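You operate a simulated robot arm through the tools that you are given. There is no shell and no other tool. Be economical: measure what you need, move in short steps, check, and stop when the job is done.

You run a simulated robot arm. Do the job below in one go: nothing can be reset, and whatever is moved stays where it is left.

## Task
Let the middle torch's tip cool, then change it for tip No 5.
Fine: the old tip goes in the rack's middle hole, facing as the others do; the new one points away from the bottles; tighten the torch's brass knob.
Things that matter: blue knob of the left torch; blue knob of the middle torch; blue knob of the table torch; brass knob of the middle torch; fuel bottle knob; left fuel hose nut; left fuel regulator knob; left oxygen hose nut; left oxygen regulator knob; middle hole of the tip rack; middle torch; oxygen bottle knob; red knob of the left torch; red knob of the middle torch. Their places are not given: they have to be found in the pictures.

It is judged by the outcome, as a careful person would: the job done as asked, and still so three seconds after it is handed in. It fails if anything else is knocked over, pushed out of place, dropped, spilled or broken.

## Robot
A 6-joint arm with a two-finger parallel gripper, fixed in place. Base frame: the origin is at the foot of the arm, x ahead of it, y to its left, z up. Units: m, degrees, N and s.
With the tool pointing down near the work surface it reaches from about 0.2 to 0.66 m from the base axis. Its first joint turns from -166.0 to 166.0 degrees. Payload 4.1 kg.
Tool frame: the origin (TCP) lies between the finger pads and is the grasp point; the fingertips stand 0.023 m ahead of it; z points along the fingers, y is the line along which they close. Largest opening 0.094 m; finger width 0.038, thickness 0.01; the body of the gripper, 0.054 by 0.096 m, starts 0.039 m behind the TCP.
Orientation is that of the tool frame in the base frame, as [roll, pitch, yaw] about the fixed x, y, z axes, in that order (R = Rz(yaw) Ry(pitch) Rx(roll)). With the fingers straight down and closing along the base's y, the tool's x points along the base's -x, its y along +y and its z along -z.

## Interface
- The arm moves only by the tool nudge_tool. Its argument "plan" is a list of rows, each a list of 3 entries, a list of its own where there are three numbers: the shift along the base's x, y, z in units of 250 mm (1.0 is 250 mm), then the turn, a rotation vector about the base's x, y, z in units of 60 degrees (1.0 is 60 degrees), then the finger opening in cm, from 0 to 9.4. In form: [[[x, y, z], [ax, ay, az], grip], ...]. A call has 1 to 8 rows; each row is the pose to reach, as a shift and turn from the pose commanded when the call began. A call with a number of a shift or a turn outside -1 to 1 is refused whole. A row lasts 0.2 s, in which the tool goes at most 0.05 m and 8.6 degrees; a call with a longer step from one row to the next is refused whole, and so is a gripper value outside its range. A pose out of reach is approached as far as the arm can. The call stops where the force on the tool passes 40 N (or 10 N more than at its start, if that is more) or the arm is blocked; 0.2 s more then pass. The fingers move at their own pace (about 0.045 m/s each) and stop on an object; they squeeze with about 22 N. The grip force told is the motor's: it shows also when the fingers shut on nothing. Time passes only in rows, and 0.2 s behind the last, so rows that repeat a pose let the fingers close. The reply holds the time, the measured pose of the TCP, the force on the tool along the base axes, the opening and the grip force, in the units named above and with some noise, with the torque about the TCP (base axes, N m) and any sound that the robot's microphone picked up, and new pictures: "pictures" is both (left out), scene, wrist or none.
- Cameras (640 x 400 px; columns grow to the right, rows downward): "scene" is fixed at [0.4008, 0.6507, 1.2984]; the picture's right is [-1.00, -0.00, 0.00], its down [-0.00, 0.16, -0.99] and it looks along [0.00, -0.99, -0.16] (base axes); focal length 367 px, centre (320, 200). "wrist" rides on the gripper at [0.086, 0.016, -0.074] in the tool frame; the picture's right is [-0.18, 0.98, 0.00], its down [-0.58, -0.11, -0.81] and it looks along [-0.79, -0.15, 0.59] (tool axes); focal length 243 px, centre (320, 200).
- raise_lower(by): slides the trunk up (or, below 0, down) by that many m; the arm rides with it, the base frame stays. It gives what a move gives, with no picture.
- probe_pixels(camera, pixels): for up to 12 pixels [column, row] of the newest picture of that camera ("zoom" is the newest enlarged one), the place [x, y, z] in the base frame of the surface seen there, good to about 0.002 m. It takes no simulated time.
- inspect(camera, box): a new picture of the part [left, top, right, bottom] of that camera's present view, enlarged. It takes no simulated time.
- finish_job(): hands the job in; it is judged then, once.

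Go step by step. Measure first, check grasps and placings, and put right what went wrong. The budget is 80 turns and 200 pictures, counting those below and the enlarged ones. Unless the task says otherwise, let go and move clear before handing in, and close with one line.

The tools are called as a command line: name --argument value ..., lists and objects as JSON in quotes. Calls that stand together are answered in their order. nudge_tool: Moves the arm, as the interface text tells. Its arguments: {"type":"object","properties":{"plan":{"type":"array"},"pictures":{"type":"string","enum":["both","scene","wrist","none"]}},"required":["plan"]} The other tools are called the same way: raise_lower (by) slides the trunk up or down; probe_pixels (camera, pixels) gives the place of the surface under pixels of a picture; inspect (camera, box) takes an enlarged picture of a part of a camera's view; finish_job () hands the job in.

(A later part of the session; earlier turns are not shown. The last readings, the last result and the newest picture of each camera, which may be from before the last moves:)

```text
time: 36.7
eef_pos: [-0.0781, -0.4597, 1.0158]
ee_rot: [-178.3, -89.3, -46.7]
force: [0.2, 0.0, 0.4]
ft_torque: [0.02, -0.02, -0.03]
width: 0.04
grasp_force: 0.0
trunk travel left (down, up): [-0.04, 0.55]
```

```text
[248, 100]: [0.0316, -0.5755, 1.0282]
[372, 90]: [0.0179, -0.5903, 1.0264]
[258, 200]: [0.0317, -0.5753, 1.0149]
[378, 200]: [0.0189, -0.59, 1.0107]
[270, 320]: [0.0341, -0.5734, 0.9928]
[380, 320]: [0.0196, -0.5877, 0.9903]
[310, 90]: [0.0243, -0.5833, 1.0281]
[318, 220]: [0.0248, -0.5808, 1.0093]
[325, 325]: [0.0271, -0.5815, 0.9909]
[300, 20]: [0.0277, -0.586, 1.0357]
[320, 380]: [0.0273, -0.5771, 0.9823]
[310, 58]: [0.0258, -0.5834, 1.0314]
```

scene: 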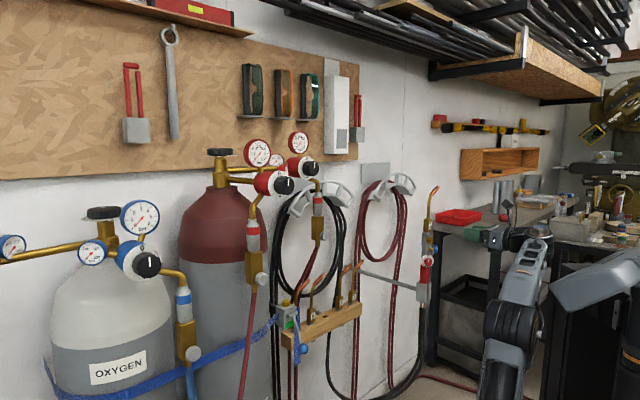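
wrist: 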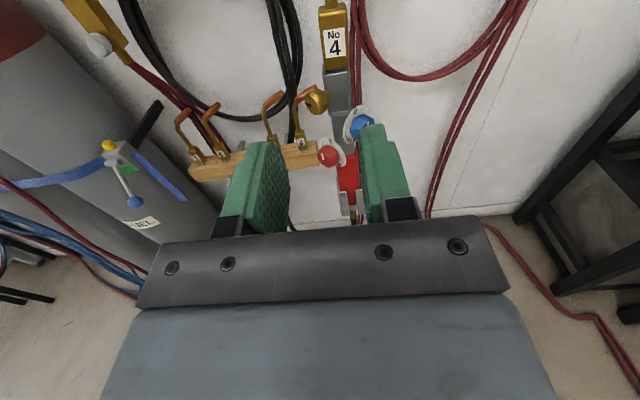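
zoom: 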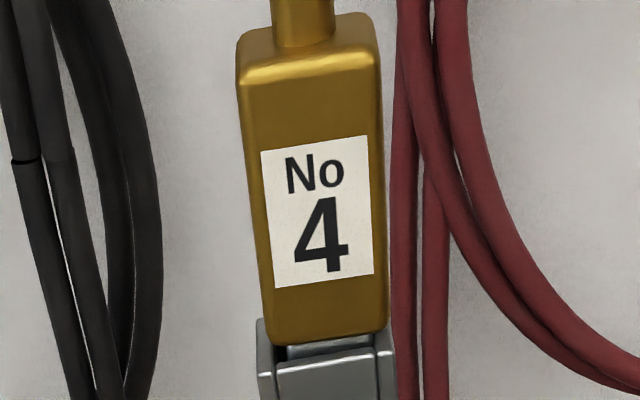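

Block face is about 22 mm wide, centre (0.033,-0.590,1.011). I'll align sideways and advance to straddle it.

nudge_tool --plan '[[[-0.0374, -0.0374, -0.019], [0, 0, 0], 4], [[0.06, -0.135, -0.019], [0, 0, 0], 4], [[0.16, -0.235, -0.019], [0, 0, 0], 4], [[0.26, -0.335, -0.019], [0, 0, 0], 4], [[0.34, -0.415, -0.019], [0, 0, 0], 4], [[0.4, -0.475, -0.019], [0, 0, 0], 4], [[0.446, -0.52, -0.019], [0, 0, 0], 4], [[0.446, -0.52, -0.019], [0, 0, 0], 4]]' --pictures "both"

inspect --camera "scene" --box '[400, 175, 464, 305]'

```text
time: 38.5
eef_pos: [0.0353, -0.5903, 1.0095]
ee_rot: [-175.8, -89.4, -49.3]
force: [-0.7, 0.0, 0.2]
ft_torque: [0.0, 0.0, 0.03]
width: 0.0399
grasp_force: 0.0
trunk travel left (down, up): [-0.04, 0.55]
```

scene: 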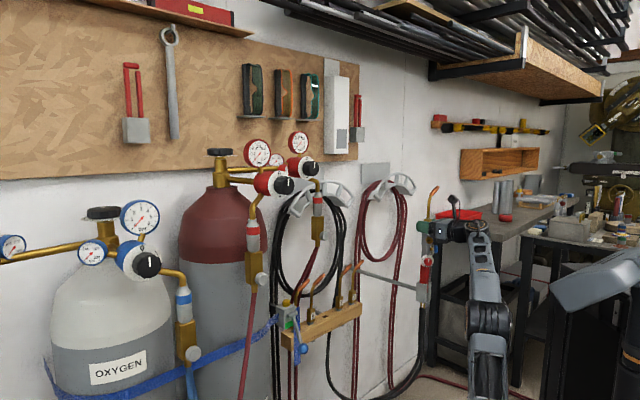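
wrist: 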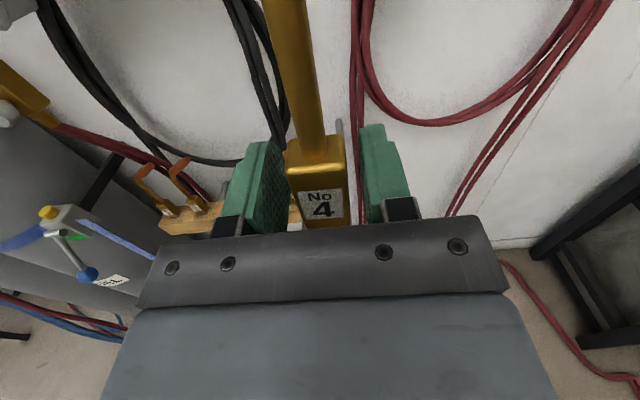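

```text
3.08 times, centred on (432, 240) of scene
```

zoom: 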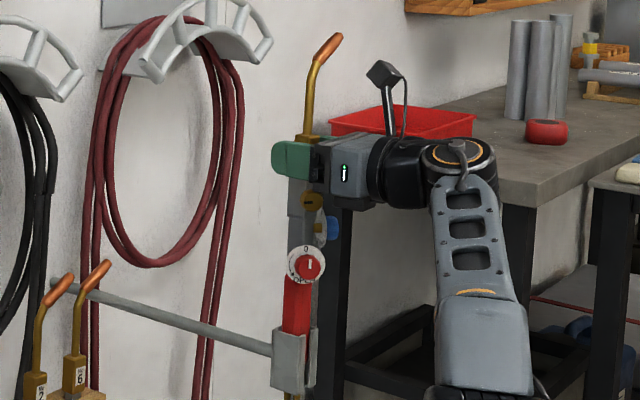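

The block lies between the fingers and the brass knob's mark is now horizontal. I'll close and lift 1 cm gently, watching whether the torch stays down.

nudge_tool --plan '[[[0, 0, 0], [0, 0, 0], 1.5], [[0, 0, 0], [0, 0, 0], 0.5], [[0, 0, 0], [0, 0, 0], 0.5], [[0, 0, 0], [0, 0, 0], 0.5]]' --pictures "none"

nudge_tool --plan '[[[0, 0, 0.02], [0, 0, 0], 0.5], [[0, 0, 0.04], [0, 0, 0], 0.5], [[0, 0, 0.04], [0, 0, 0], 0.5]]' --pictures "scene"

inspect --camera "scene" --box '[400, 175, 464, 305]'

```text
time: 39.5
eef_pos: [0.0354, -0.59, 1.0095]
ee_rot: [-177.9, -89.4, -47.2]
force: [0.1, -0.2, 0.1]
ft_torque: [-0.01, -0.05, 0.0]
width: 0.0237
grasp_force: 22.2
trunk travel left (down, up): [-0.04, 0.55]
```

```text
time: 40.3
eef_pos: [0.0344, -0.5901, 1.019]
ee_rot: [-175.6, -89.4, -49.7]
force: [0.9, -0.3, -1.4]
ft_torque: [0.01, -0.01, -0.05]
width: 0.0237
grasp_force: 21.9
trunk travel left (down, up): [-0.04, 0.55]
```

scene: 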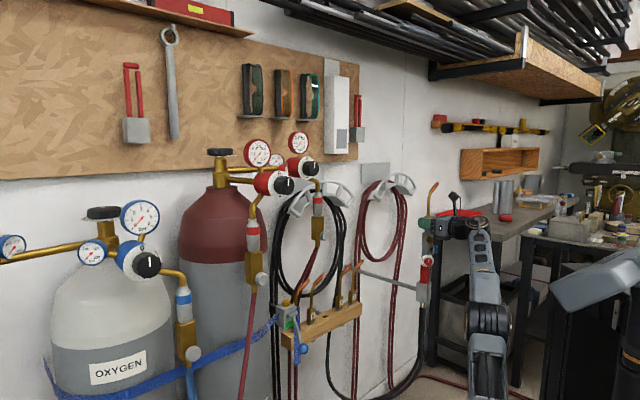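

```text
3.08 times, centred on (432, 240) of scene
```

zoom: 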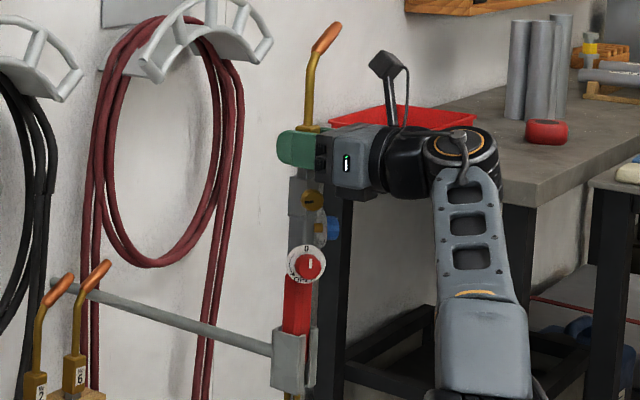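

The tip rises with only ~1.4 N while the knobs stayed put, so it's free. I'll lift it well clear.

nudge_tool --plan '[[[0, 0, 0.05], [0, 0, 0], 0.5], [[0, 0, 0.12], [0, 0, 0], 0.5], [[0, 0, 0.2], [0, 0, 0], 0.5], [[0, 0, 0.3], [0, 0, 0], 0.5], [[0, 0, 0.4], [0, 0, 0], 0.5], [[0, 0, 0.4], [0, 0, 0], 0.5]]' --pictures "both"

inspect --camera "scene" --box '[400, 165, 464, 295]'

```text
time: 41.7
eef_pos: [0.0401, -0.5649, 1.0693]
ee_rot: [-173.3, -89.4, -51.7]
force: [0.4, -0.3, -1.1]
ft_torque: [0.01, 0.03, 0.02]
width: 0.0239
grasp_force: 21.4
out of reach, approached as far as the arm can: row 2, 3, 4, 5, 6
trunk travel left (down, up): [-0.04, 0.55]
```

scene: 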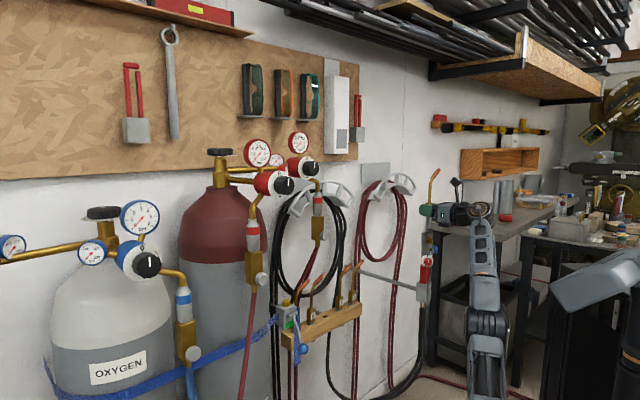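
wrist: 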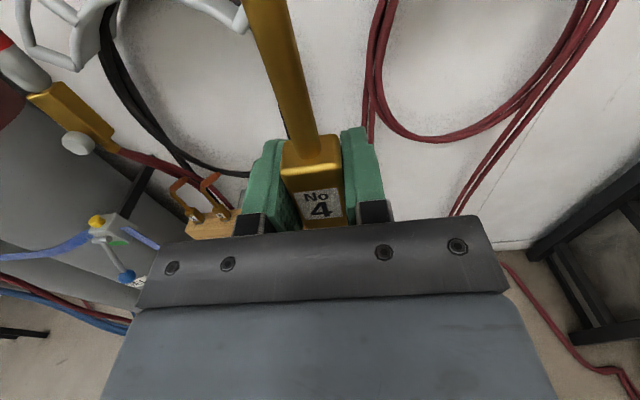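

```text
3.08 times, centred on (432, 230) of scene
```

zoom: 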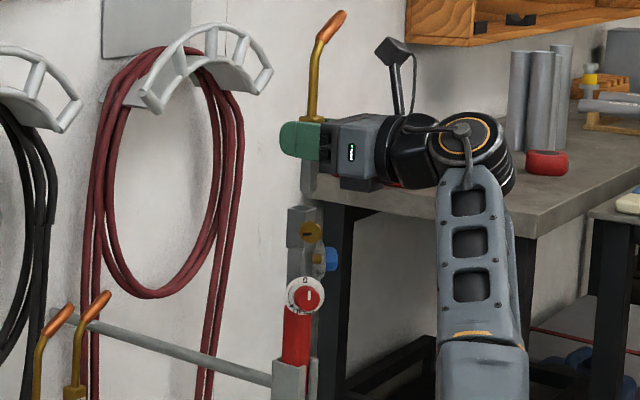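

Tip No 4 is out with a tang about 33 mm long; the torch stayed. The arm is stretched, so I'll retreat towards the robot and swing across in front of the rack.

nudge_tool --plan '[[[0.04, 0.14, 0], [0, 0, 0], 0.5], [[0.12, 0.28, -0.04], [0, 0, 0], 0.5], [[0.24, 0.4, -0.1], [0, 0, 0], 0.5], [[0.38, 0.44, -0.2], [0, 0, 0], 0.5], [[0.52, 0.46, -0.3], [0, 0, 0], 0.5], [[0.66, 0.46, -0.4], [0, 0, 0], 0.5], [[0.78, 0.46, -0.5], [0, 0, 0], 0.5], [[0.8, 0.46, -0.5], [0, 0, 0], 0.5]]' --pictures "both"

```text
time: 43.5
eef_pos: [0.2404, -0.448, 0.9479]
ee_rot: [179.6, -89.4, -44.8]
force: [-0.1, -0.4, -0.8]
ft_torque: [-0.01, 0.0, 0.0]
width: 0.024
grasp_force: 22.7
trunk travel left (down, up): [-0.04, 0.55]
```

scene: 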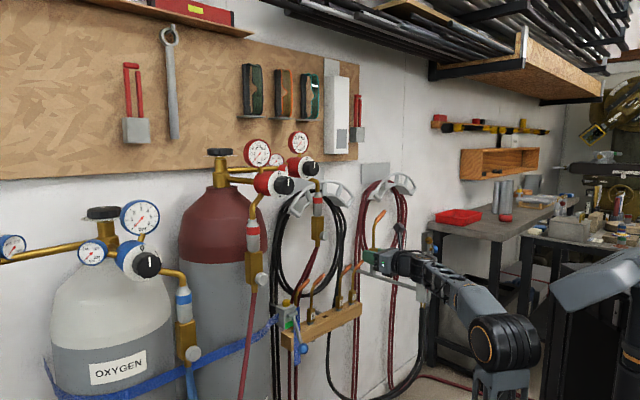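
wrist: 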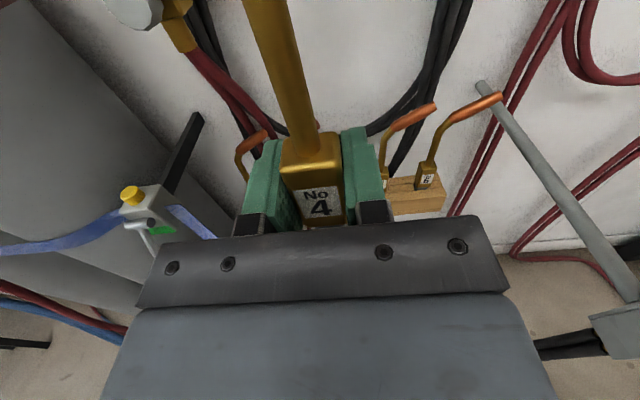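

I'm holding No 4 before the rack. I'll zoom to measure the tang, the rack blocks and the hole precisely.

inspect --camera "scene" --box '[300, 255, 364, 335]'

```text
5.00 times, centred on (332, 295) of scene
```

zoom: 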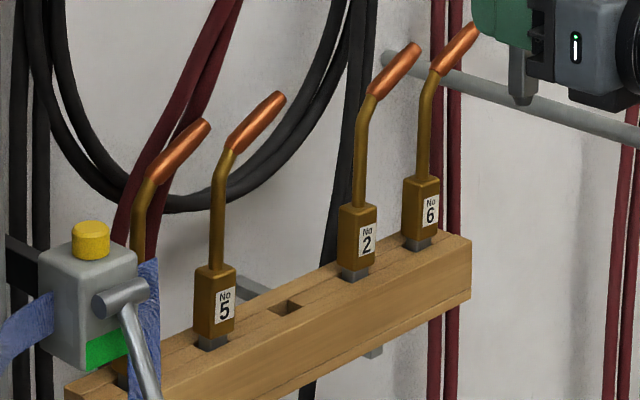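

probe_pixels --camera "zoom" --pixels '[[205, 335], [232, 325], [204, 300], [226, 306], [345, 268], [366, 262], [350, 240], [271, 308], [285, 298], [302, 308], [285, 315], [521, 98]]'

probe_pixels --camera "zoom" --pixels '[[210, 345], [354, 278], [418, 248], [250, 325], [312, 290], [275, 315], [310, 310], [280, 96], [520, 70], [405, 235], [218, 275], [360, 213]]'

```text
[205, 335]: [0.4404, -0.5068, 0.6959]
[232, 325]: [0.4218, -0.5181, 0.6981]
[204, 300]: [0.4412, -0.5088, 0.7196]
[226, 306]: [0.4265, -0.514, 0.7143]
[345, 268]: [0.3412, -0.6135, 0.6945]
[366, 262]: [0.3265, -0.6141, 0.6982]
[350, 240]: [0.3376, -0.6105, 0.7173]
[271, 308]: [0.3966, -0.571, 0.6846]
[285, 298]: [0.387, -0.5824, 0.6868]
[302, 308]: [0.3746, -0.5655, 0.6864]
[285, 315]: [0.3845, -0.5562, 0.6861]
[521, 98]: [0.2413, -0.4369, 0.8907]
```

```text
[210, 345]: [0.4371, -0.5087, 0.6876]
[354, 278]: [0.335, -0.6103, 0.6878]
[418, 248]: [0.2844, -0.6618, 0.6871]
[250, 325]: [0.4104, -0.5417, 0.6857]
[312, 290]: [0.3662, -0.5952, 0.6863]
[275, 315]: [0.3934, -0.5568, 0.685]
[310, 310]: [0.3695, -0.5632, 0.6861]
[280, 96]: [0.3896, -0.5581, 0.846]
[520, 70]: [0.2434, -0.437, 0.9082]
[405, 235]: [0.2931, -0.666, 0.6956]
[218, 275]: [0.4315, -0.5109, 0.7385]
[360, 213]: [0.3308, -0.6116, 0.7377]
```

Hole centre is about (0.386,-0.569) with rack top z 0.686. I'll zoom on the held tang to get its offset from the TCP.

inspect --camera "scene" --box '[360, 235, 408, 280]'

```text
8.89 times, centred on (384, 258) of scene
```

zoom: 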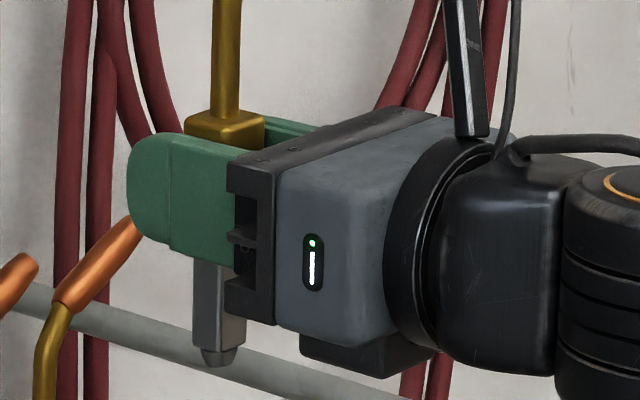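

probe_pixels --camera "zoom" --pixels '[[196, 300], [207, 300], [218, 300], [230, 300], [242, 300], [207, 335], [215, 362], [218, 275], [212, 60], [225, 60], [238, 60], [215, 347]]'

```text
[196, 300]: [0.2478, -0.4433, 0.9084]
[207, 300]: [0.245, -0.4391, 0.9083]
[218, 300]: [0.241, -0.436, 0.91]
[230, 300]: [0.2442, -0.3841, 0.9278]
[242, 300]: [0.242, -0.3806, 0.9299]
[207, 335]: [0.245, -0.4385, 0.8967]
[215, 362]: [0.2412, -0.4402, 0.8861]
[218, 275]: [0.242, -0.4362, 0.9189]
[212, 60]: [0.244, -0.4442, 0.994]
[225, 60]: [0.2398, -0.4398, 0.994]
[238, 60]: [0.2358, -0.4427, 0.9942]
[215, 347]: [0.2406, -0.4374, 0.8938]
```

Axis of the held tip is about (-0.4,+4) mm from the TCP and its tang bottom 64 mm below it. No 5's nozzle overhangs the hole, so I'll come in horizontally from the front at low height; first to a point 10 cm short.

nudge_tool --plan '[[[0.04, -0.03, -0.15], [0, 0, 0], 0.5], [[0.1, -0.06, -0.3], [0, 0, 0], 0.5], [[0.15, -0.1, -0.45], [0, 0, 0], 0.5], [[0.2, -0.15, -0.6], [0, 0, 0], 0.5], [[0.26, -0.18, -0.7], [0, 0, 0], 0.5], [[0.301, -0.213, -0.752], [0, 0, 0], 0.5], [[0.301, -0.213, -0.752], [0, 0, 0], 0.5]]' --pictures "both"

inspect --camera "scene" --box '[300, 245, 380, 335]'

```text
time: 45.1
eef_pos: [0.3152, -0.5011, 0.7588]
ee_rot: [-177.0, -89.4, -48.2]
force: [0.6, 1.1, -1.2]
ft_torque: [0.0, -0.01, -0.02]
width: 0.0236
grasp_force: 21.8
trunk travel left (down, up): [-0.04, 0.55]
```

scene: 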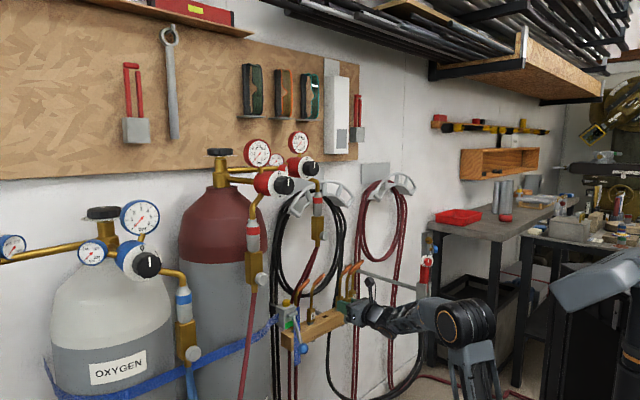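
wrist: 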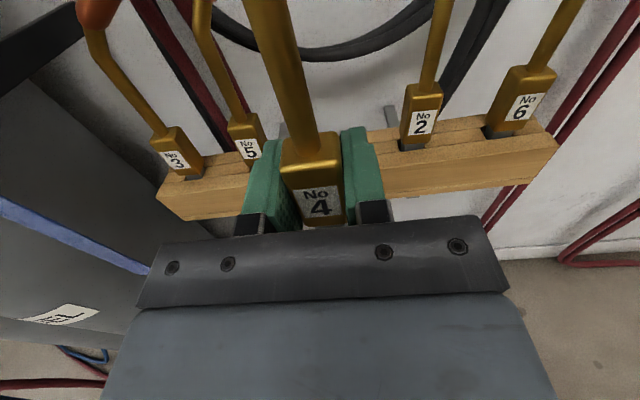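

```text
4.44 times, centred on (340, 290) of scene
```

zoom: 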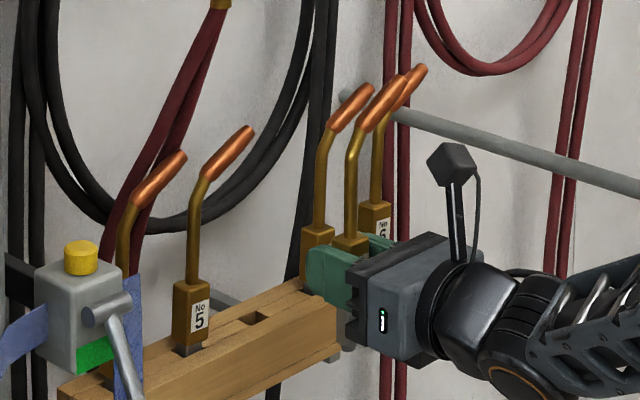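

Aligned in front of the hole. I'll re-measure the held neck, the hole and No 5's nozzle end before going in.

probe_pixels --camera "zoom" --pixels '[[346, 205], [351, 205], [356, 205], [252, 127], [253, 133], [240, 317], [257, 311], [271, 317], [256, 324], [188, 353], [193, 230], [383, 160]]'

```text
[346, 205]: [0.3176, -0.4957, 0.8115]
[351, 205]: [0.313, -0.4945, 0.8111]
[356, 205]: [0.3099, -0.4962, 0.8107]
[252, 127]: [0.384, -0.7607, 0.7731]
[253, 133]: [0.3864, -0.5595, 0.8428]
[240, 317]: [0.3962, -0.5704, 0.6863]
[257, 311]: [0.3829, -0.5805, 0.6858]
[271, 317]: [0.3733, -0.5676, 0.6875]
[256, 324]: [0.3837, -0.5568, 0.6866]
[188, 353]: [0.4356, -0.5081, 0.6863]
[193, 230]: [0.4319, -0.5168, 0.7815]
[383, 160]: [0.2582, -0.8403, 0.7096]
```

Clearance from No 5's nozzle end to the held neck will be ~3 mm, so I'll bias 1–2 mm away from it while moving in over the hole.

nudge_tool --plan '[[[0.06, -0.068, -0.004], [0, 0, 0], 0.5], [[0.13, -0.138, -0.008], [0, 0, 0], 0.5], [[0.2, -0.208, -0.008], [0, 0, 0], 0.5], [[0.25, -0.258, -0.008], [0, 0, 0], 0.5], [[0.279, -0.288, -0.008], [0, 0, 0], 0.5], [[0.279, -0.288, -0.008], [0, 0, 0], 0.5]]' --pictures "both"

inspect --camera "scene" --box '[300, 255, 364, 335]'

```text
time: 46.5
eef_pos: [0.3851, -0.5736, 0.7565]
ee_rot: [-177.6, -89.4, -47.6]
force: [0.4, 0.4, -1.1]
ft_torque: [-0.02, 0.0, -0.02]
width: 0.024
grasp_force: 21.8
trunk travel left (down, up): [-0.04, 0.55]
```

scene: 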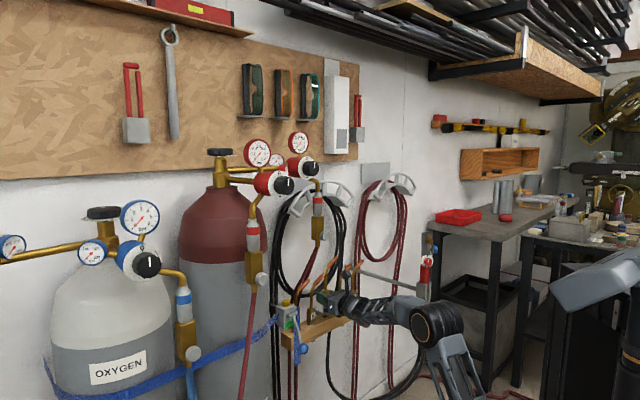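
wrist: 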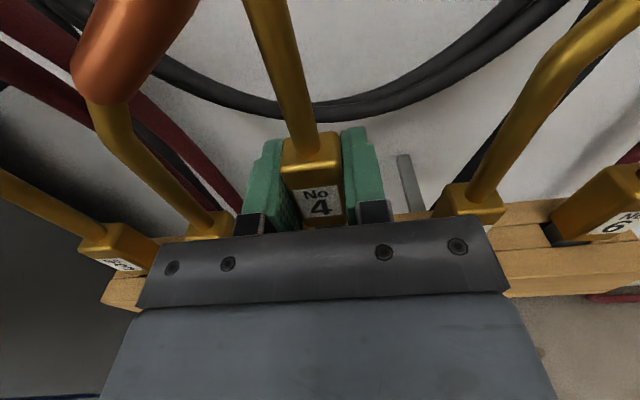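

```text
5.00 times, centred on (332, 295) of scene
```

zoom: 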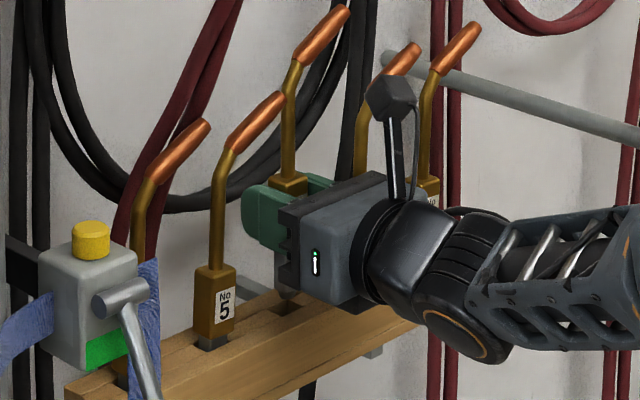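

In position with nothing touched; the tang bottom is visible at zoom (287,293). I'll probe neck and tang against the hole.

probe_pixels --camera "zoom" --pixels '[[283, 150], [288, 150], [293, 150], [280, 293], [287, 295], [293, 296], [283, 300], [300, 300], [272, 307]]'

inspect --camera "scene" --box '[318, 302, 342, 324]'

```text
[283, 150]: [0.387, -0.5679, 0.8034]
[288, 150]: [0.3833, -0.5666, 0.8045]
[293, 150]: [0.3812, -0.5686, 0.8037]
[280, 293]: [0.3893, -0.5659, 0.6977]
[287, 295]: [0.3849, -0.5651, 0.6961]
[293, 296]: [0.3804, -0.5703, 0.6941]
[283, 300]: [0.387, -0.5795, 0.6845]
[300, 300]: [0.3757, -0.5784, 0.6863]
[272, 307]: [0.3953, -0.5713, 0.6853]
```

```text
16.00 times, centred on (330, 313) of scene
```

zoom: 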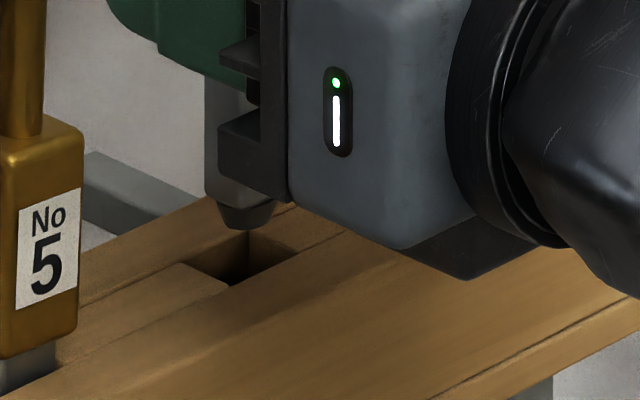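

Tang (x 0.385, y≈-0.571) is over the hole (0.385,-0.569). A 1.5 mm trim in y and then lower gently.

nudge_tool --plan '[[[0.001, 0.006, 0], [0, 0, 0], 0.5], [[0.001, 0.006, -0.03], [0, 0, 0], 0.5], [[0.001, 0.006, -0.06], [0, 0, 0], 0.5], [[0.001, 0.006, -0.08], [0, 0, 0], 0.5], [[0.001, 0.006, -0.08], [0, 0, 0], 0.5]]' --pictures "none"

inspect --camera "scene" --box '[310, 290, 342, 324]'

```text
time: 47.7
eef_pos: [0.3857, -0.5721, 0.7368]
ee_rot: [-176.8, -89.4, -48.4]
force: [2.8, 1.6, -0.5]
ft_torque: [0.05, -0.04, 0.0]
width: 0.024
grasp_force: 22.1
trunk travel left (down, up): [-0.04, 0.55]
```

```text
11.76 times, centred on (326, 307) of scene
```

zoom: 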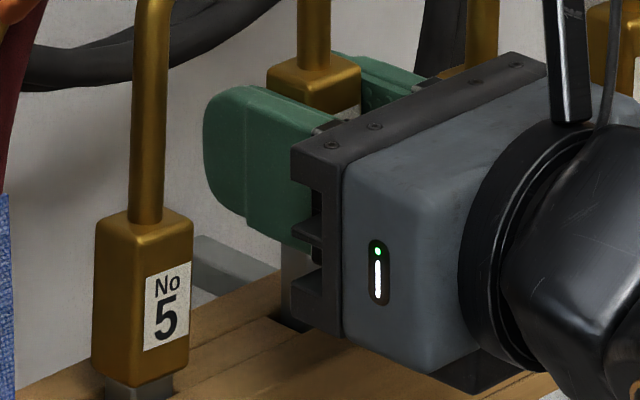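

The tang has entered, with ~3 N sideways push towards +x+y; I'll relieve that by 1 mm and lower to the seat.

nudge_tool --plan '[[[0.005, 0.003, -0.02], [0, 0, 0], 0.5], [[0.005, 0.003, -0.04], [0, 0, 0], 0.5], [[0.005, 0.003, -0.06], [0, 0, 0], 0.5], [[0.005, 0.003, -0.08], [0, 0, 0], 0.5], [[0.005, 0.003, -0.09], [0, 0, 0], 0.5], [[0.005, 0.003, -0.09], [0, 0, 0], 0.5]]' --pictures "none"

inspect --camera "scene" --box '[310, 290, 342, 324]'

```text
time: 49.1
eef_pos: [0.3864, -0.5737, 0.7147]
ee_rot: [-177.8, -89.4, -47.4]
force: [-0.2, 0.4, -1.5]
ft_torque: [0.03, -0.01, 0.0]
width: 0.024
grasp_force: 21.9
trunk travel left (down, up): [-0.04, 0.55]
```

```text
11.76 times, centred on (326, 307) of scene
```

zoom: 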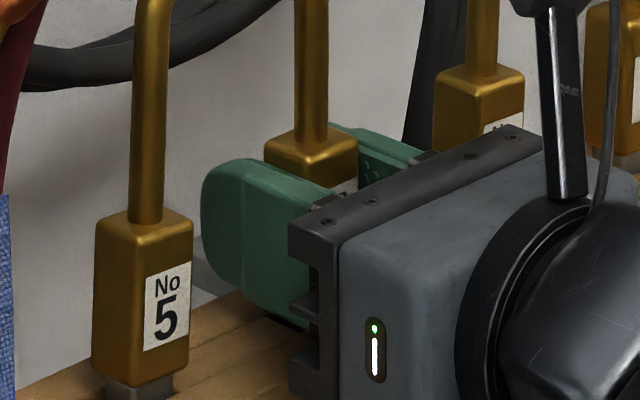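

Still hanging freely (−1.5 N); lower in fine steps to the seat.

nudge_tool --plan '[[[0, 0, -0.006], [0, 0, 0], 0.5], [[0, 0, -0.012], [0, 0, 0], 0.5], [[0, 0, -0.012], [0, 0, 0], 0.5]]' --pictures "none"

inspect --camera "wrist" --box '[160, 120, 560, 260]'

```text
time: 49.9
eef_pos: [0.3848, -0.5718, 0.7111]
ee_rot: [-176.7, -89.5, -48.4]
force: [0.3, 0.4, 1.5]
ft_torque: [-0.04, -0.01, -0.02]
width: 0.0239
grasp_force: 21.7
trunk travel left (down, up): [-0.04, 0.55]
```

```text
1.60 times, centred on (360, 190) of wrist
```

zoom: 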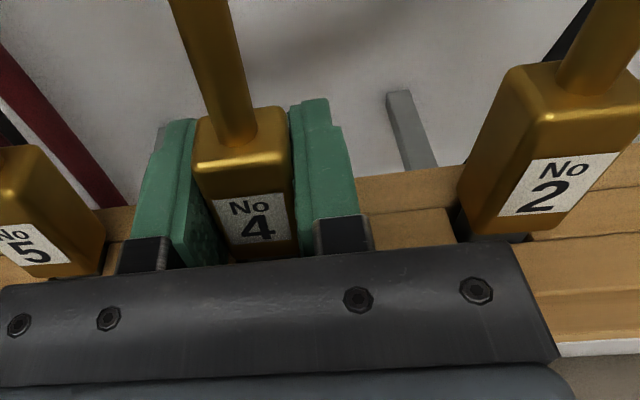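

Contact (+1.5 N) at z 0.711: No 4 is seated. Release and back straight out.

nudge_tool --plan '[[[0, 0, 0], [0, 0, 0], 4], [[0, 0, 0], [0, 0, 0], 4], [[0, 0, 0], [0, 0, 0], 4], [[-0.06, 0.06, 0.0], [0, 0, 0], 4], [[-0.14, 0.14, 0.0], [0, 0, 0], 4], [[-0.24, 0.24, 0.0], [0, 0, 0], 4], [[-0.34, 0.34, 0], [0, 0, 0], 4], [[-0.34, 0.34, 0], [0, 0, 0], 4]]' --pictures "both"

inspect --camera "scene" --box '[290, 250, 364, 340]'

inspect --camera "wrist" --box '[130, 0, 520, 240]'

```text
time: 51.7
eef_pos: [0.3013, -0.4882, 0.7098]
ee_rot: [-177.9, -89.4, -47.2]
force: [0.3, 0.1, -0.3]
ft_torque: [-0.03, 0.02, -0.01]
width: 0.0399
grasp_force: 0.1
trunk travel left (down, up): [-0.04, 0.55]
```

scene: 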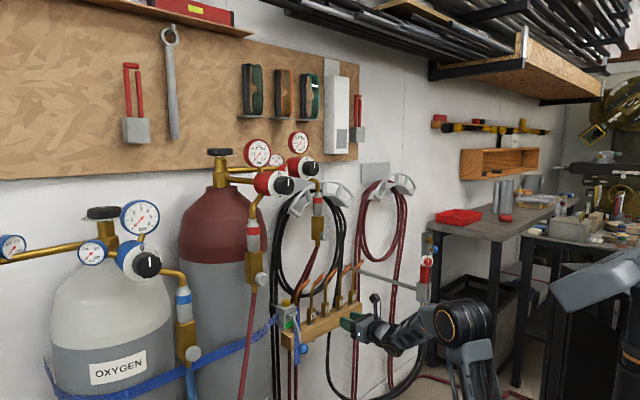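
wrist: 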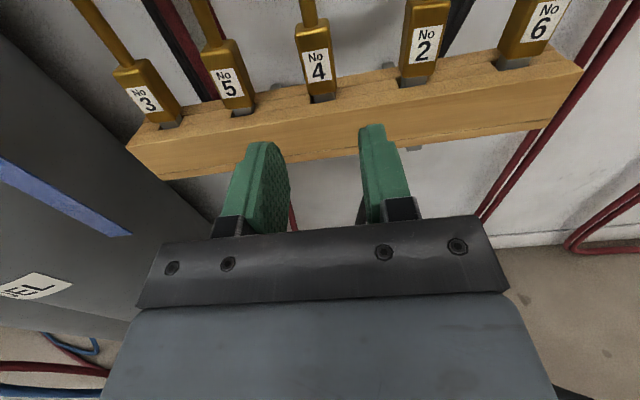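

```text
4.44 times, centred on (327, 295) of scene
```

zoom: 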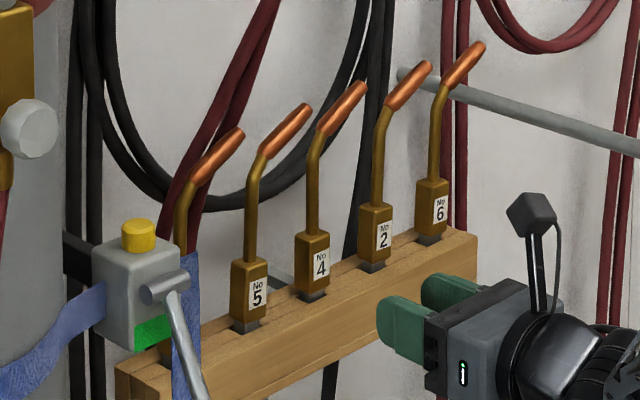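

```text
1.64 times, centred on (325, 120) of wrist
```

zoom: 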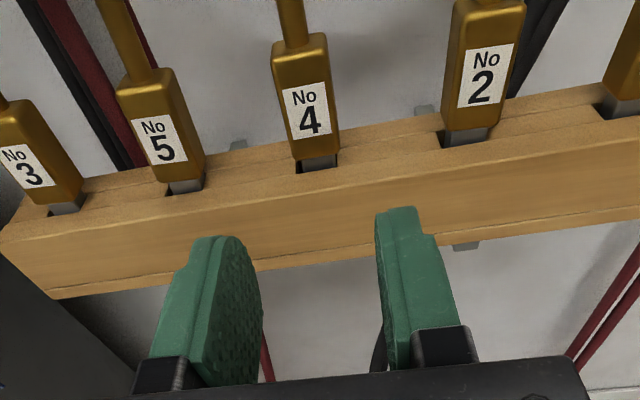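

No 4 sits in the middle hole, label and nozzle lined up with the others. Next, No 5: shift sideways one pitch and advance to straddle it.

nudge_tool --plan '[[[0.1, 0.1, 0.005], [0, 0, 0], 4], [[0.204, 0.204, 0.008], [0, 0, 0], 4], [[0.204, 0.204, 0.008], [0, 0, 0], 4], [[0.3, 0.108, 0.008], [0, 0, 0], 4], [[0.4, 0.008, 0.008], [0, 0, 0], 4], [[0.48, -0.072, 0.008], [0, 0, 0], 4], [[0.54, -0.132, 0.008], [0, 0, 0], 4], [[0.54, -0.132, 0.008], [0, 0, 0], 4]]' --pictures "both"

inspect --camera "scene" --box '[280, 260, 344, 340]'

```text
time: 53.5
eef_pos: [0.4372, -0.5176, 0.7136]
ee_rot: [-178.6, -89.4, -46.7]
force: [-0.7, -0.2, -0.7]
ft_torque: [0.02, 0.03, -0.01]
width: 0.0402
grasp_force: 0.2
trunk travel left (down, up): [-0.04, 0.55]
```

scene: 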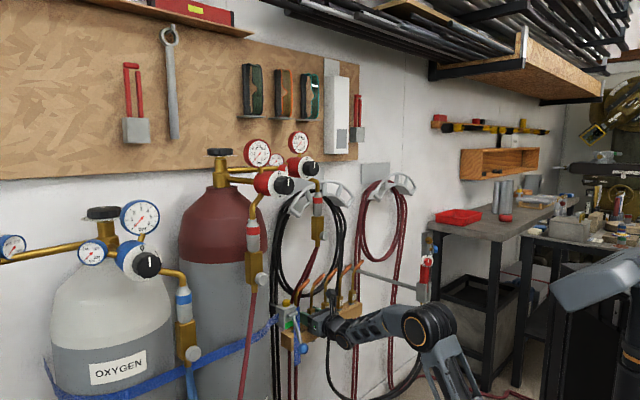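
wrist: 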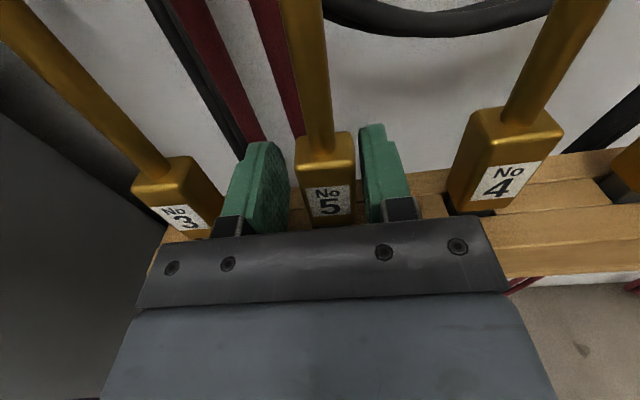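

```text
5.00 times, centred on (312, 300) of scene
```

zoom: 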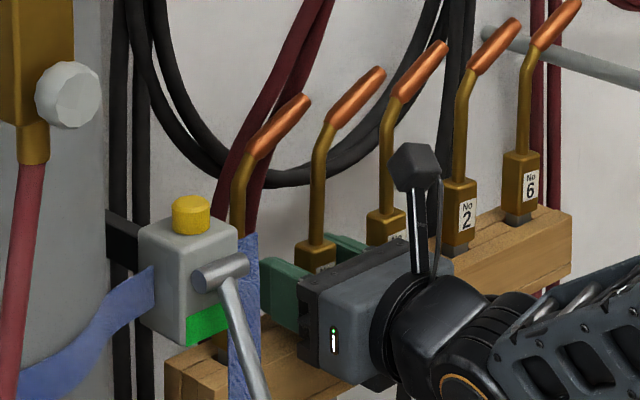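

No 5 is between the fingers. Close, then lift just past the tang length (5 cm).

nudge_tool --plan '[[[0, 0, 0], [0, 0, 0], 1.5], [[0, 0, 0], [0, 0, 0], 0.5], [[0, 0, 0], [0, 0, 0], 0.5], [[0, 0, 0], [0, 0, 0], 0.5]]' --pictures "none"

nudge_tool --plan '[[[0, 0, 0.04], [0, 0, 0], 0.5], [[0, 0, 0.08], [0, 0, 0], 0.5], [[0, 0, 0.12], [0, 0, 0], 0.5], [[0, 0, 0.16], [0, 0, 0], 0.5], [[0, 0, 0.19], [0, 0, 0], 0.5], [[0, 0, 0.19], [0, 0, 0], 0.5]]' --pictures "both"

inspect --camera "scene" --box '[280, 250, 344, 330]'

```text
time: 54.5
eef_pos: [0.4382, -0.518, 0.7137]
ee_rot: [-178.2, -89.5, -47.0]
force: [0.8, -1.2, 0.8]
ft_torque: [-0.07, -0.02, 0.0]
width: 0.0233
grasp_force: 21.8
trunk travel left (down, up): [-0.04, 0.55]
```

```text
time: 55.9
eef_pos: [0.4363, -0.5199, 0.7598]
ee_rot: [-178.6, -89.4, -46.7]
force: [-0.3, 0.2, -1.1]
ft_torque: [0.01, 0.02, -0.02]
width: 0.0239
grasp_force: 21.9
trunk travel left (down, up): [-0.04, 0.55]
```

scene: 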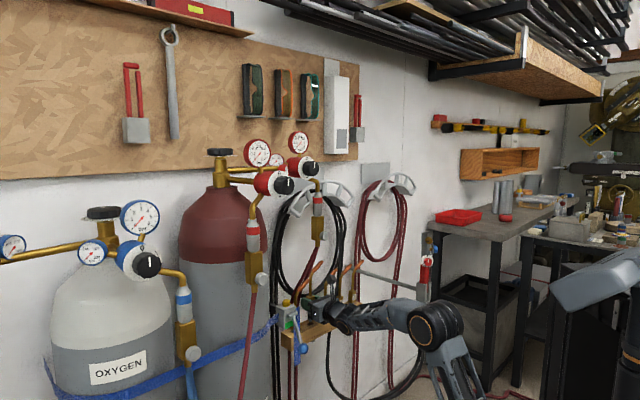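
wrist: 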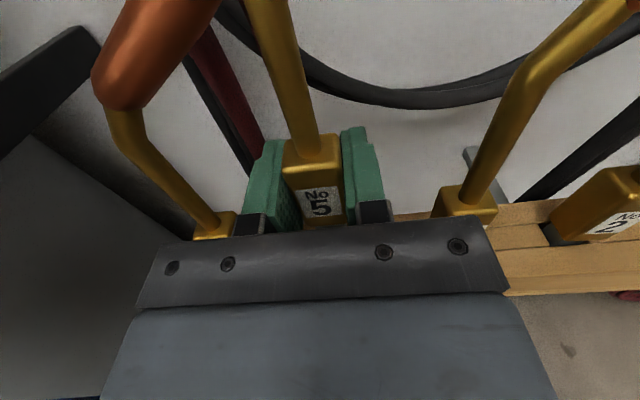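

```text
5.00 times, centred on (312, 290) of scene
```

zoom: 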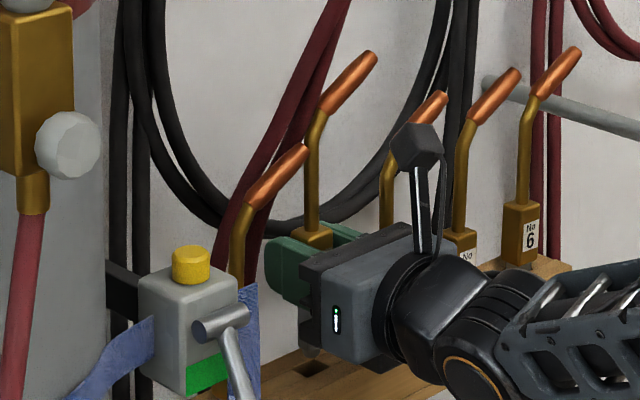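

No 5 is out (tang bottom ~0.693, rack top 0.686). I'll back straight out, then rise.

nudge_tool --plan '[[[-0.06, 0.06, 0.005], [0, 0, 0], 0.5], [[-0.15, 0.15, 0.005], [0, 0, 0], 0.5], [[-0.27, 0.27, 0.01], [0, 0, 0], 0.5], [[-0.39, 0.39, 0.05], [0, 0, 0], 0.5], [[-0.5, 0.42, 0.15], [0, 0, 0], 0.5], [[-0.62, 0.4, 0.28], [0, 0, 0], 0.5], [[-0.74, 0.36, 0.42], [0, 0, 0], 0.5], [[-0.86, 0.32, 0.56], [0, 0, 0], 0.5]]' --pictures "scene"

inspect --camera "scene" --box '[280, 250, 364, 340]'

```text
time: 57.7
eef_pos: [0.2197, -0.4401, 0.8983]
ee_rot: [-179.6, -89.4, -45.8]
force: [-1.0, 0.0, -0.9]
ft_torque: [-0.02, 0.01, -0.01]
width: 0.0238
grasp_force: 21.9
trunk travel left (down, up): [-0.04, 0.55]
```

scene: 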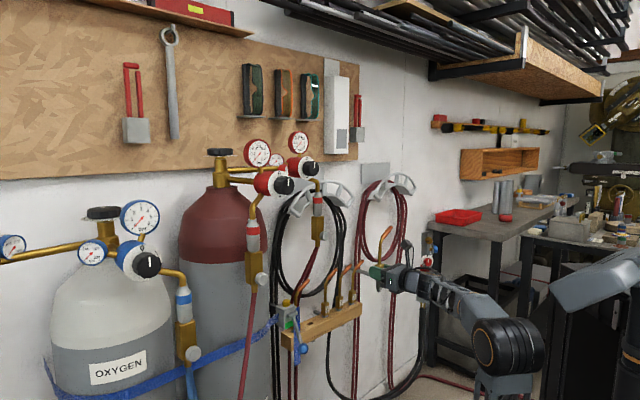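

```text
4.44 times, centred on (322, 295) of scene
```

zoom: 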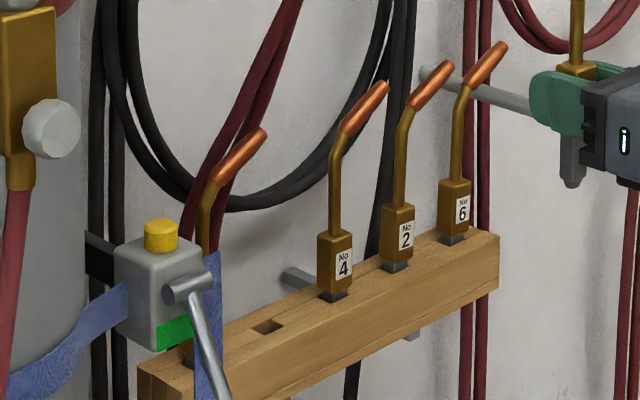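

The rack is tidy, with No 5's own hole now empty. I'll raise the trunk 0.1 for vertical reach above the torch and measure the held tang.

raise_lower --by 0.1

nudge_tool --plan '[[[-0.12, -0.02, 0.07], [0, 0, 0], 0.5], [[-0.26, -0.04, 0.14], [0, 0, 0], 0.5], [[-0.4, -0.06, 0.21], [0, 0, 0], 0.5], [[-0.54, -0.08, 0.28], [0, 0, 0], 0.5], [[-0.68, -0.1, 0.3], [0, 0, 0], 0.5], [[-0.82, -0.12, 0.3], [0, 0, 0], 0.5], [[-0.94, -0.14, 0.3], [0, 0, 0], 0.5], [[-0.94, -0.14, 0.3], [0, 0, 0], 0.5]]' --pictures "both"

inspect --camera "scene" --box '[400, 195, 464, 285]'

```text
time: 59.1
eef_pos: [0.2203, -0.4392, 0.9976]
ee_rot: [-177.6, -89.3, -47.4]
force: [0.6, 0.5, -0.7]
ft_torque: [0.01, -0.02, 0.02]
width: 0.0236
grasp_force: 21.8
trunk travel left (down, up): [-0.14, 0.45]
```

```text
time: 60.9
eef_pos: [-0.0154, -0.4761, 1.0715]
ee_rot: [-176.0, -89.5, -49.0]
force: [-0.6, 0.3, -0.6]
ft_torque: [-0.02, -0.04, 0.0]
width: 0.0236
grasp_force: 21.9
trunk travel left (down, up): [-0.14, 0.45]
```

scene: 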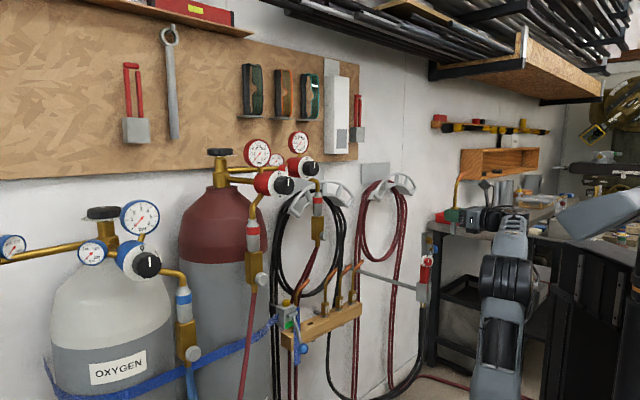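
wrist: 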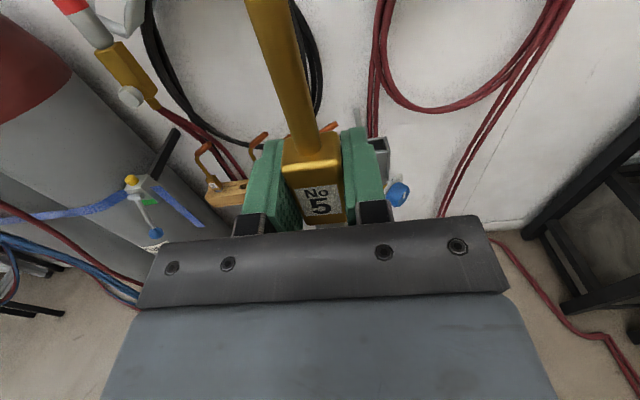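

```text
4.44 times, centred on (432, 240) of scene
```

zoom: 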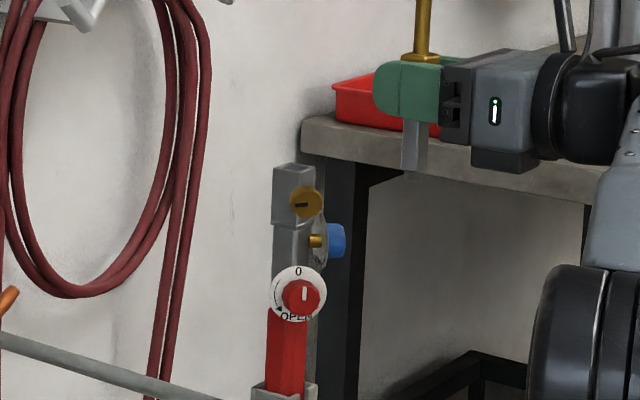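

The socket opening shows at zoom (293,168). I'll enlarge socket and tang to measure both.

inspect --camera "scene" --box '[424, 210, 464, 240]'

```text
13.33 times, centred on (444, 225) of scene
```

zoom: 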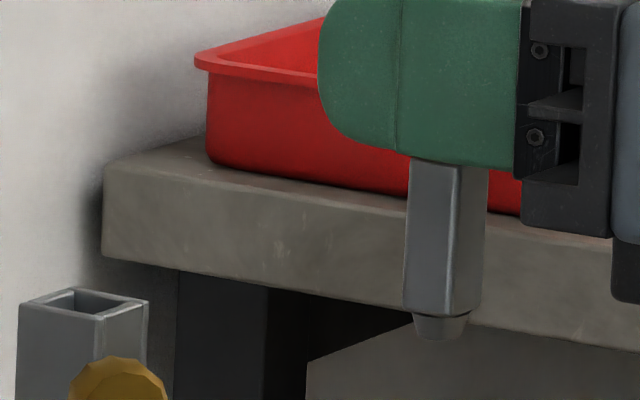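

probe_pixels --camera "zoom" --pixels '[[22, 304], [73, 290], [146, 301], [101, 318], [48, 306], [410, 250], [435, 250], [455, 250], [463, 250], [482, 250], [440, 337], [440, 165]]'

probe_pixels --camera "zoom" --pixels '[[30, 350], [60, 350], [95, 350], [104, 340], [125, 340], [142, 335], [415, 280], [470, 280], [460, 200], [440, 312], [60, 312], [125, 308]]'

```text
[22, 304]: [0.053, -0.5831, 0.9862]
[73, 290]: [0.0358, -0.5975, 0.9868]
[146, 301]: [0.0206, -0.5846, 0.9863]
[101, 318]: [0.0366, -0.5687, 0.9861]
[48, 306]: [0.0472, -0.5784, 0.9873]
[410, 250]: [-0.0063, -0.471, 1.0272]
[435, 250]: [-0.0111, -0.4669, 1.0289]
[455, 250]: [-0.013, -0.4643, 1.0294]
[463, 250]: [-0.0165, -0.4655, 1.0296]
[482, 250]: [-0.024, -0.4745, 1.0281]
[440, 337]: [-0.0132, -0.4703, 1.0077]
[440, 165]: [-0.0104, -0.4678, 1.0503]
```

```text
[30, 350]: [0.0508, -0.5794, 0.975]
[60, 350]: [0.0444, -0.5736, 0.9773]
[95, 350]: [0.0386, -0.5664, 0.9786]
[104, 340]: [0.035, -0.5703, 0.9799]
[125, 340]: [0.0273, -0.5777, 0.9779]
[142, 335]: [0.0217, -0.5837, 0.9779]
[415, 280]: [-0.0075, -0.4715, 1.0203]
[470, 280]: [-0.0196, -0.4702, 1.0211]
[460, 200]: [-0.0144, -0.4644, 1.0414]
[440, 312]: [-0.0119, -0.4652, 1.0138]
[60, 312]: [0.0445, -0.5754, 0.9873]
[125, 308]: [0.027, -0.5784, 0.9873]
```

Socket centre ≈ (0.037,-0.583), tang offset from TCP ≈ (+1.5,+3.3) mm, so the TCP should go to about (0.036,-0.5865). I'll hover there first.

nudge_tool --plan '[[[0.05, -0.11, 0], [0, 0, 0], 0.5], [[0.1, -0.22, -0.01], [0, 0, 0], 0.5], [[0.15, -0.33, -0.02], [0, 0, 0], 0.5], [[0.206, -0.44, -0.022], [0, 0, 0], 0.5], [[0.206, -0.44, -0.022], [0, 0, 0], 0.5], [[0.206, -0.44, -0.022], [0, 0, 0], 0.5]]' --pictures "wrist"

inspect --camera "scene" --box '[414, 213, 446, 245]'

```text
time: 62.3
eef_pos: [0.0384, -0.5864, 1.0674]
ee_rot: [-177.4, -89.4, -47.9]
force: [-0.1, 0.5, -1.5]
ft_torque: [-0.03, -0.02, 0.0]
width: 0.0236
grasp_force: 22.2
trunk travel left (down, up): [-0.14, 0.45]
```

wrist: 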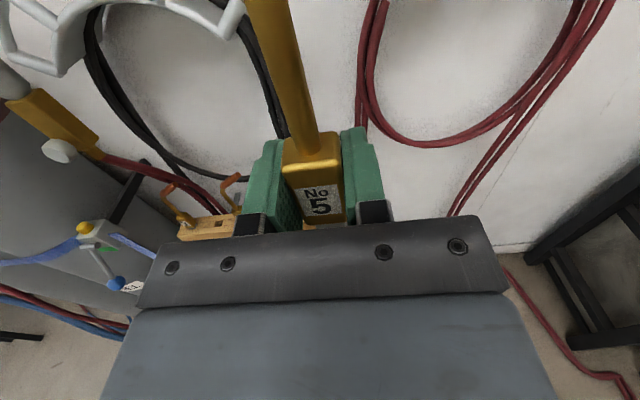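

```text
12.50 times, centred on (430, 229) of scene
```

zoom: 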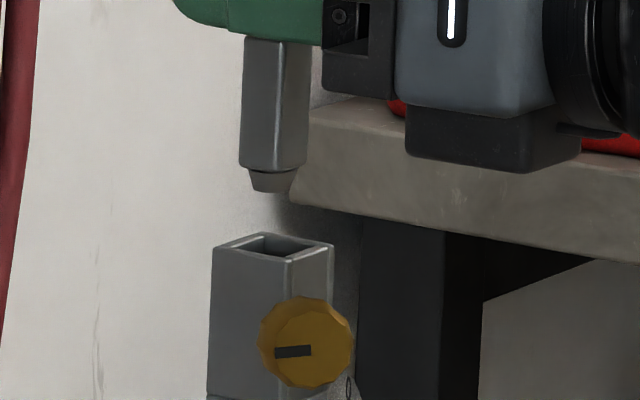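

Columns agree well (tang centre ~274, socket ~272). I'll probe the tang's depth vs the socket.

probe_pixels --camera "zoom" --pixels '[[244, 120], [260, 120], [274, 120], [284, 120], [296, 120], [305, 120], [214, 252], [252, 235], [331, 245], [289, 264], [240, 255], [312, 255]]'

probe_pixels --camera "zoom" --pixels '[[260, 150], [298, 150], [225, 290], [250, 290], [275, 285], [298, 285], [315, 285], [268, 188]]'

```text
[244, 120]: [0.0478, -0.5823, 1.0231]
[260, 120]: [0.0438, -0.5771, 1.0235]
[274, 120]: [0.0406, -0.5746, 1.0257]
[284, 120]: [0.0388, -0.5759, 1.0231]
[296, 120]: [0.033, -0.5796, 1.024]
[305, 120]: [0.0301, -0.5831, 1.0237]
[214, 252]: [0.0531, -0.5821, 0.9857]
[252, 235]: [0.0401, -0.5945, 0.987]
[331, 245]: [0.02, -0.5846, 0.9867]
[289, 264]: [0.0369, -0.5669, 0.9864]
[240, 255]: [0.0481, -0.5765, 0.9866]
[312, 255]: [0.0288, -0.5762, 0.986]
```

```text
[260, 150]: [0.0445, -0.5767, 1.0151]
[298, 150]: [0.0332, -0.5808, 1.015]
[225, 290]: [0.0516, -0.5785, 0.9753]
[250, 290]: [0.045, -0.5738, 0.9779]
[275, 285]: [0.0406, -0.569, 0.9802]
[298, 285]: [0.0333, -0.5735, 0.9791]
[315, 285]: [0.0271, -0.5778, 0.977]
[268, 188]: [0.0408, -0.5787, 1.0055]
```

The tang needs about 1.2 mm shift along (-1,-1). I'll trim and lower slowly into the socket mouth.

nudge_tool --plan '[[[-0.005, -0.005, 0], [0, 0, 0], 0.5], [[-0.005, -0.005, -0.03], [0, 0, 0], 0.5], [[-0.005, -0.005, -0.06], [0, 0, 0], 0.5], [[-0.005, -0.005, -0.08], [0, 0, 0], 0.5], [[-0.005, -0.005, -0.1], [0, 0, 0], 0.5], [[-0.005, -0.005, -0.1], [0, 0, 0], 0.5]]' --pictures "none"

inspect --camera "scene" --box '[414, 213, 446, 245]'

```text
time: 63.7
eef_pos: [0.0347, -0.5861, 1.0425]
ee_rot: [-177.2, -89.4, -48.0]
force: [0.3, 1.0, -1.1]
ft_torque: [0.02, -0.02, 0.01]
width: 0.0236
grasp_force: 21.9
trunk travel left (down, up): [-0.14, 0.45]
```

```text
12.50 times, centred on (430, 229) of scene
```

zoom: 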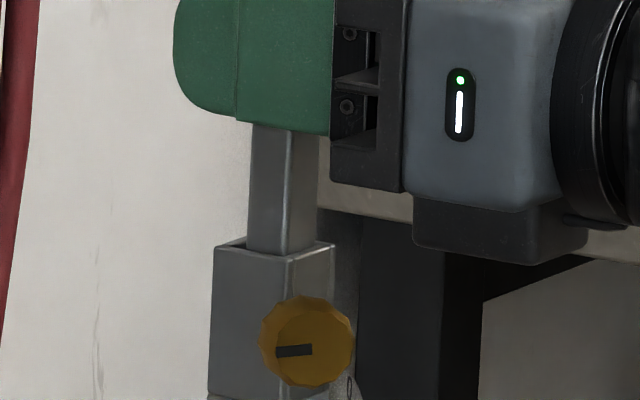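

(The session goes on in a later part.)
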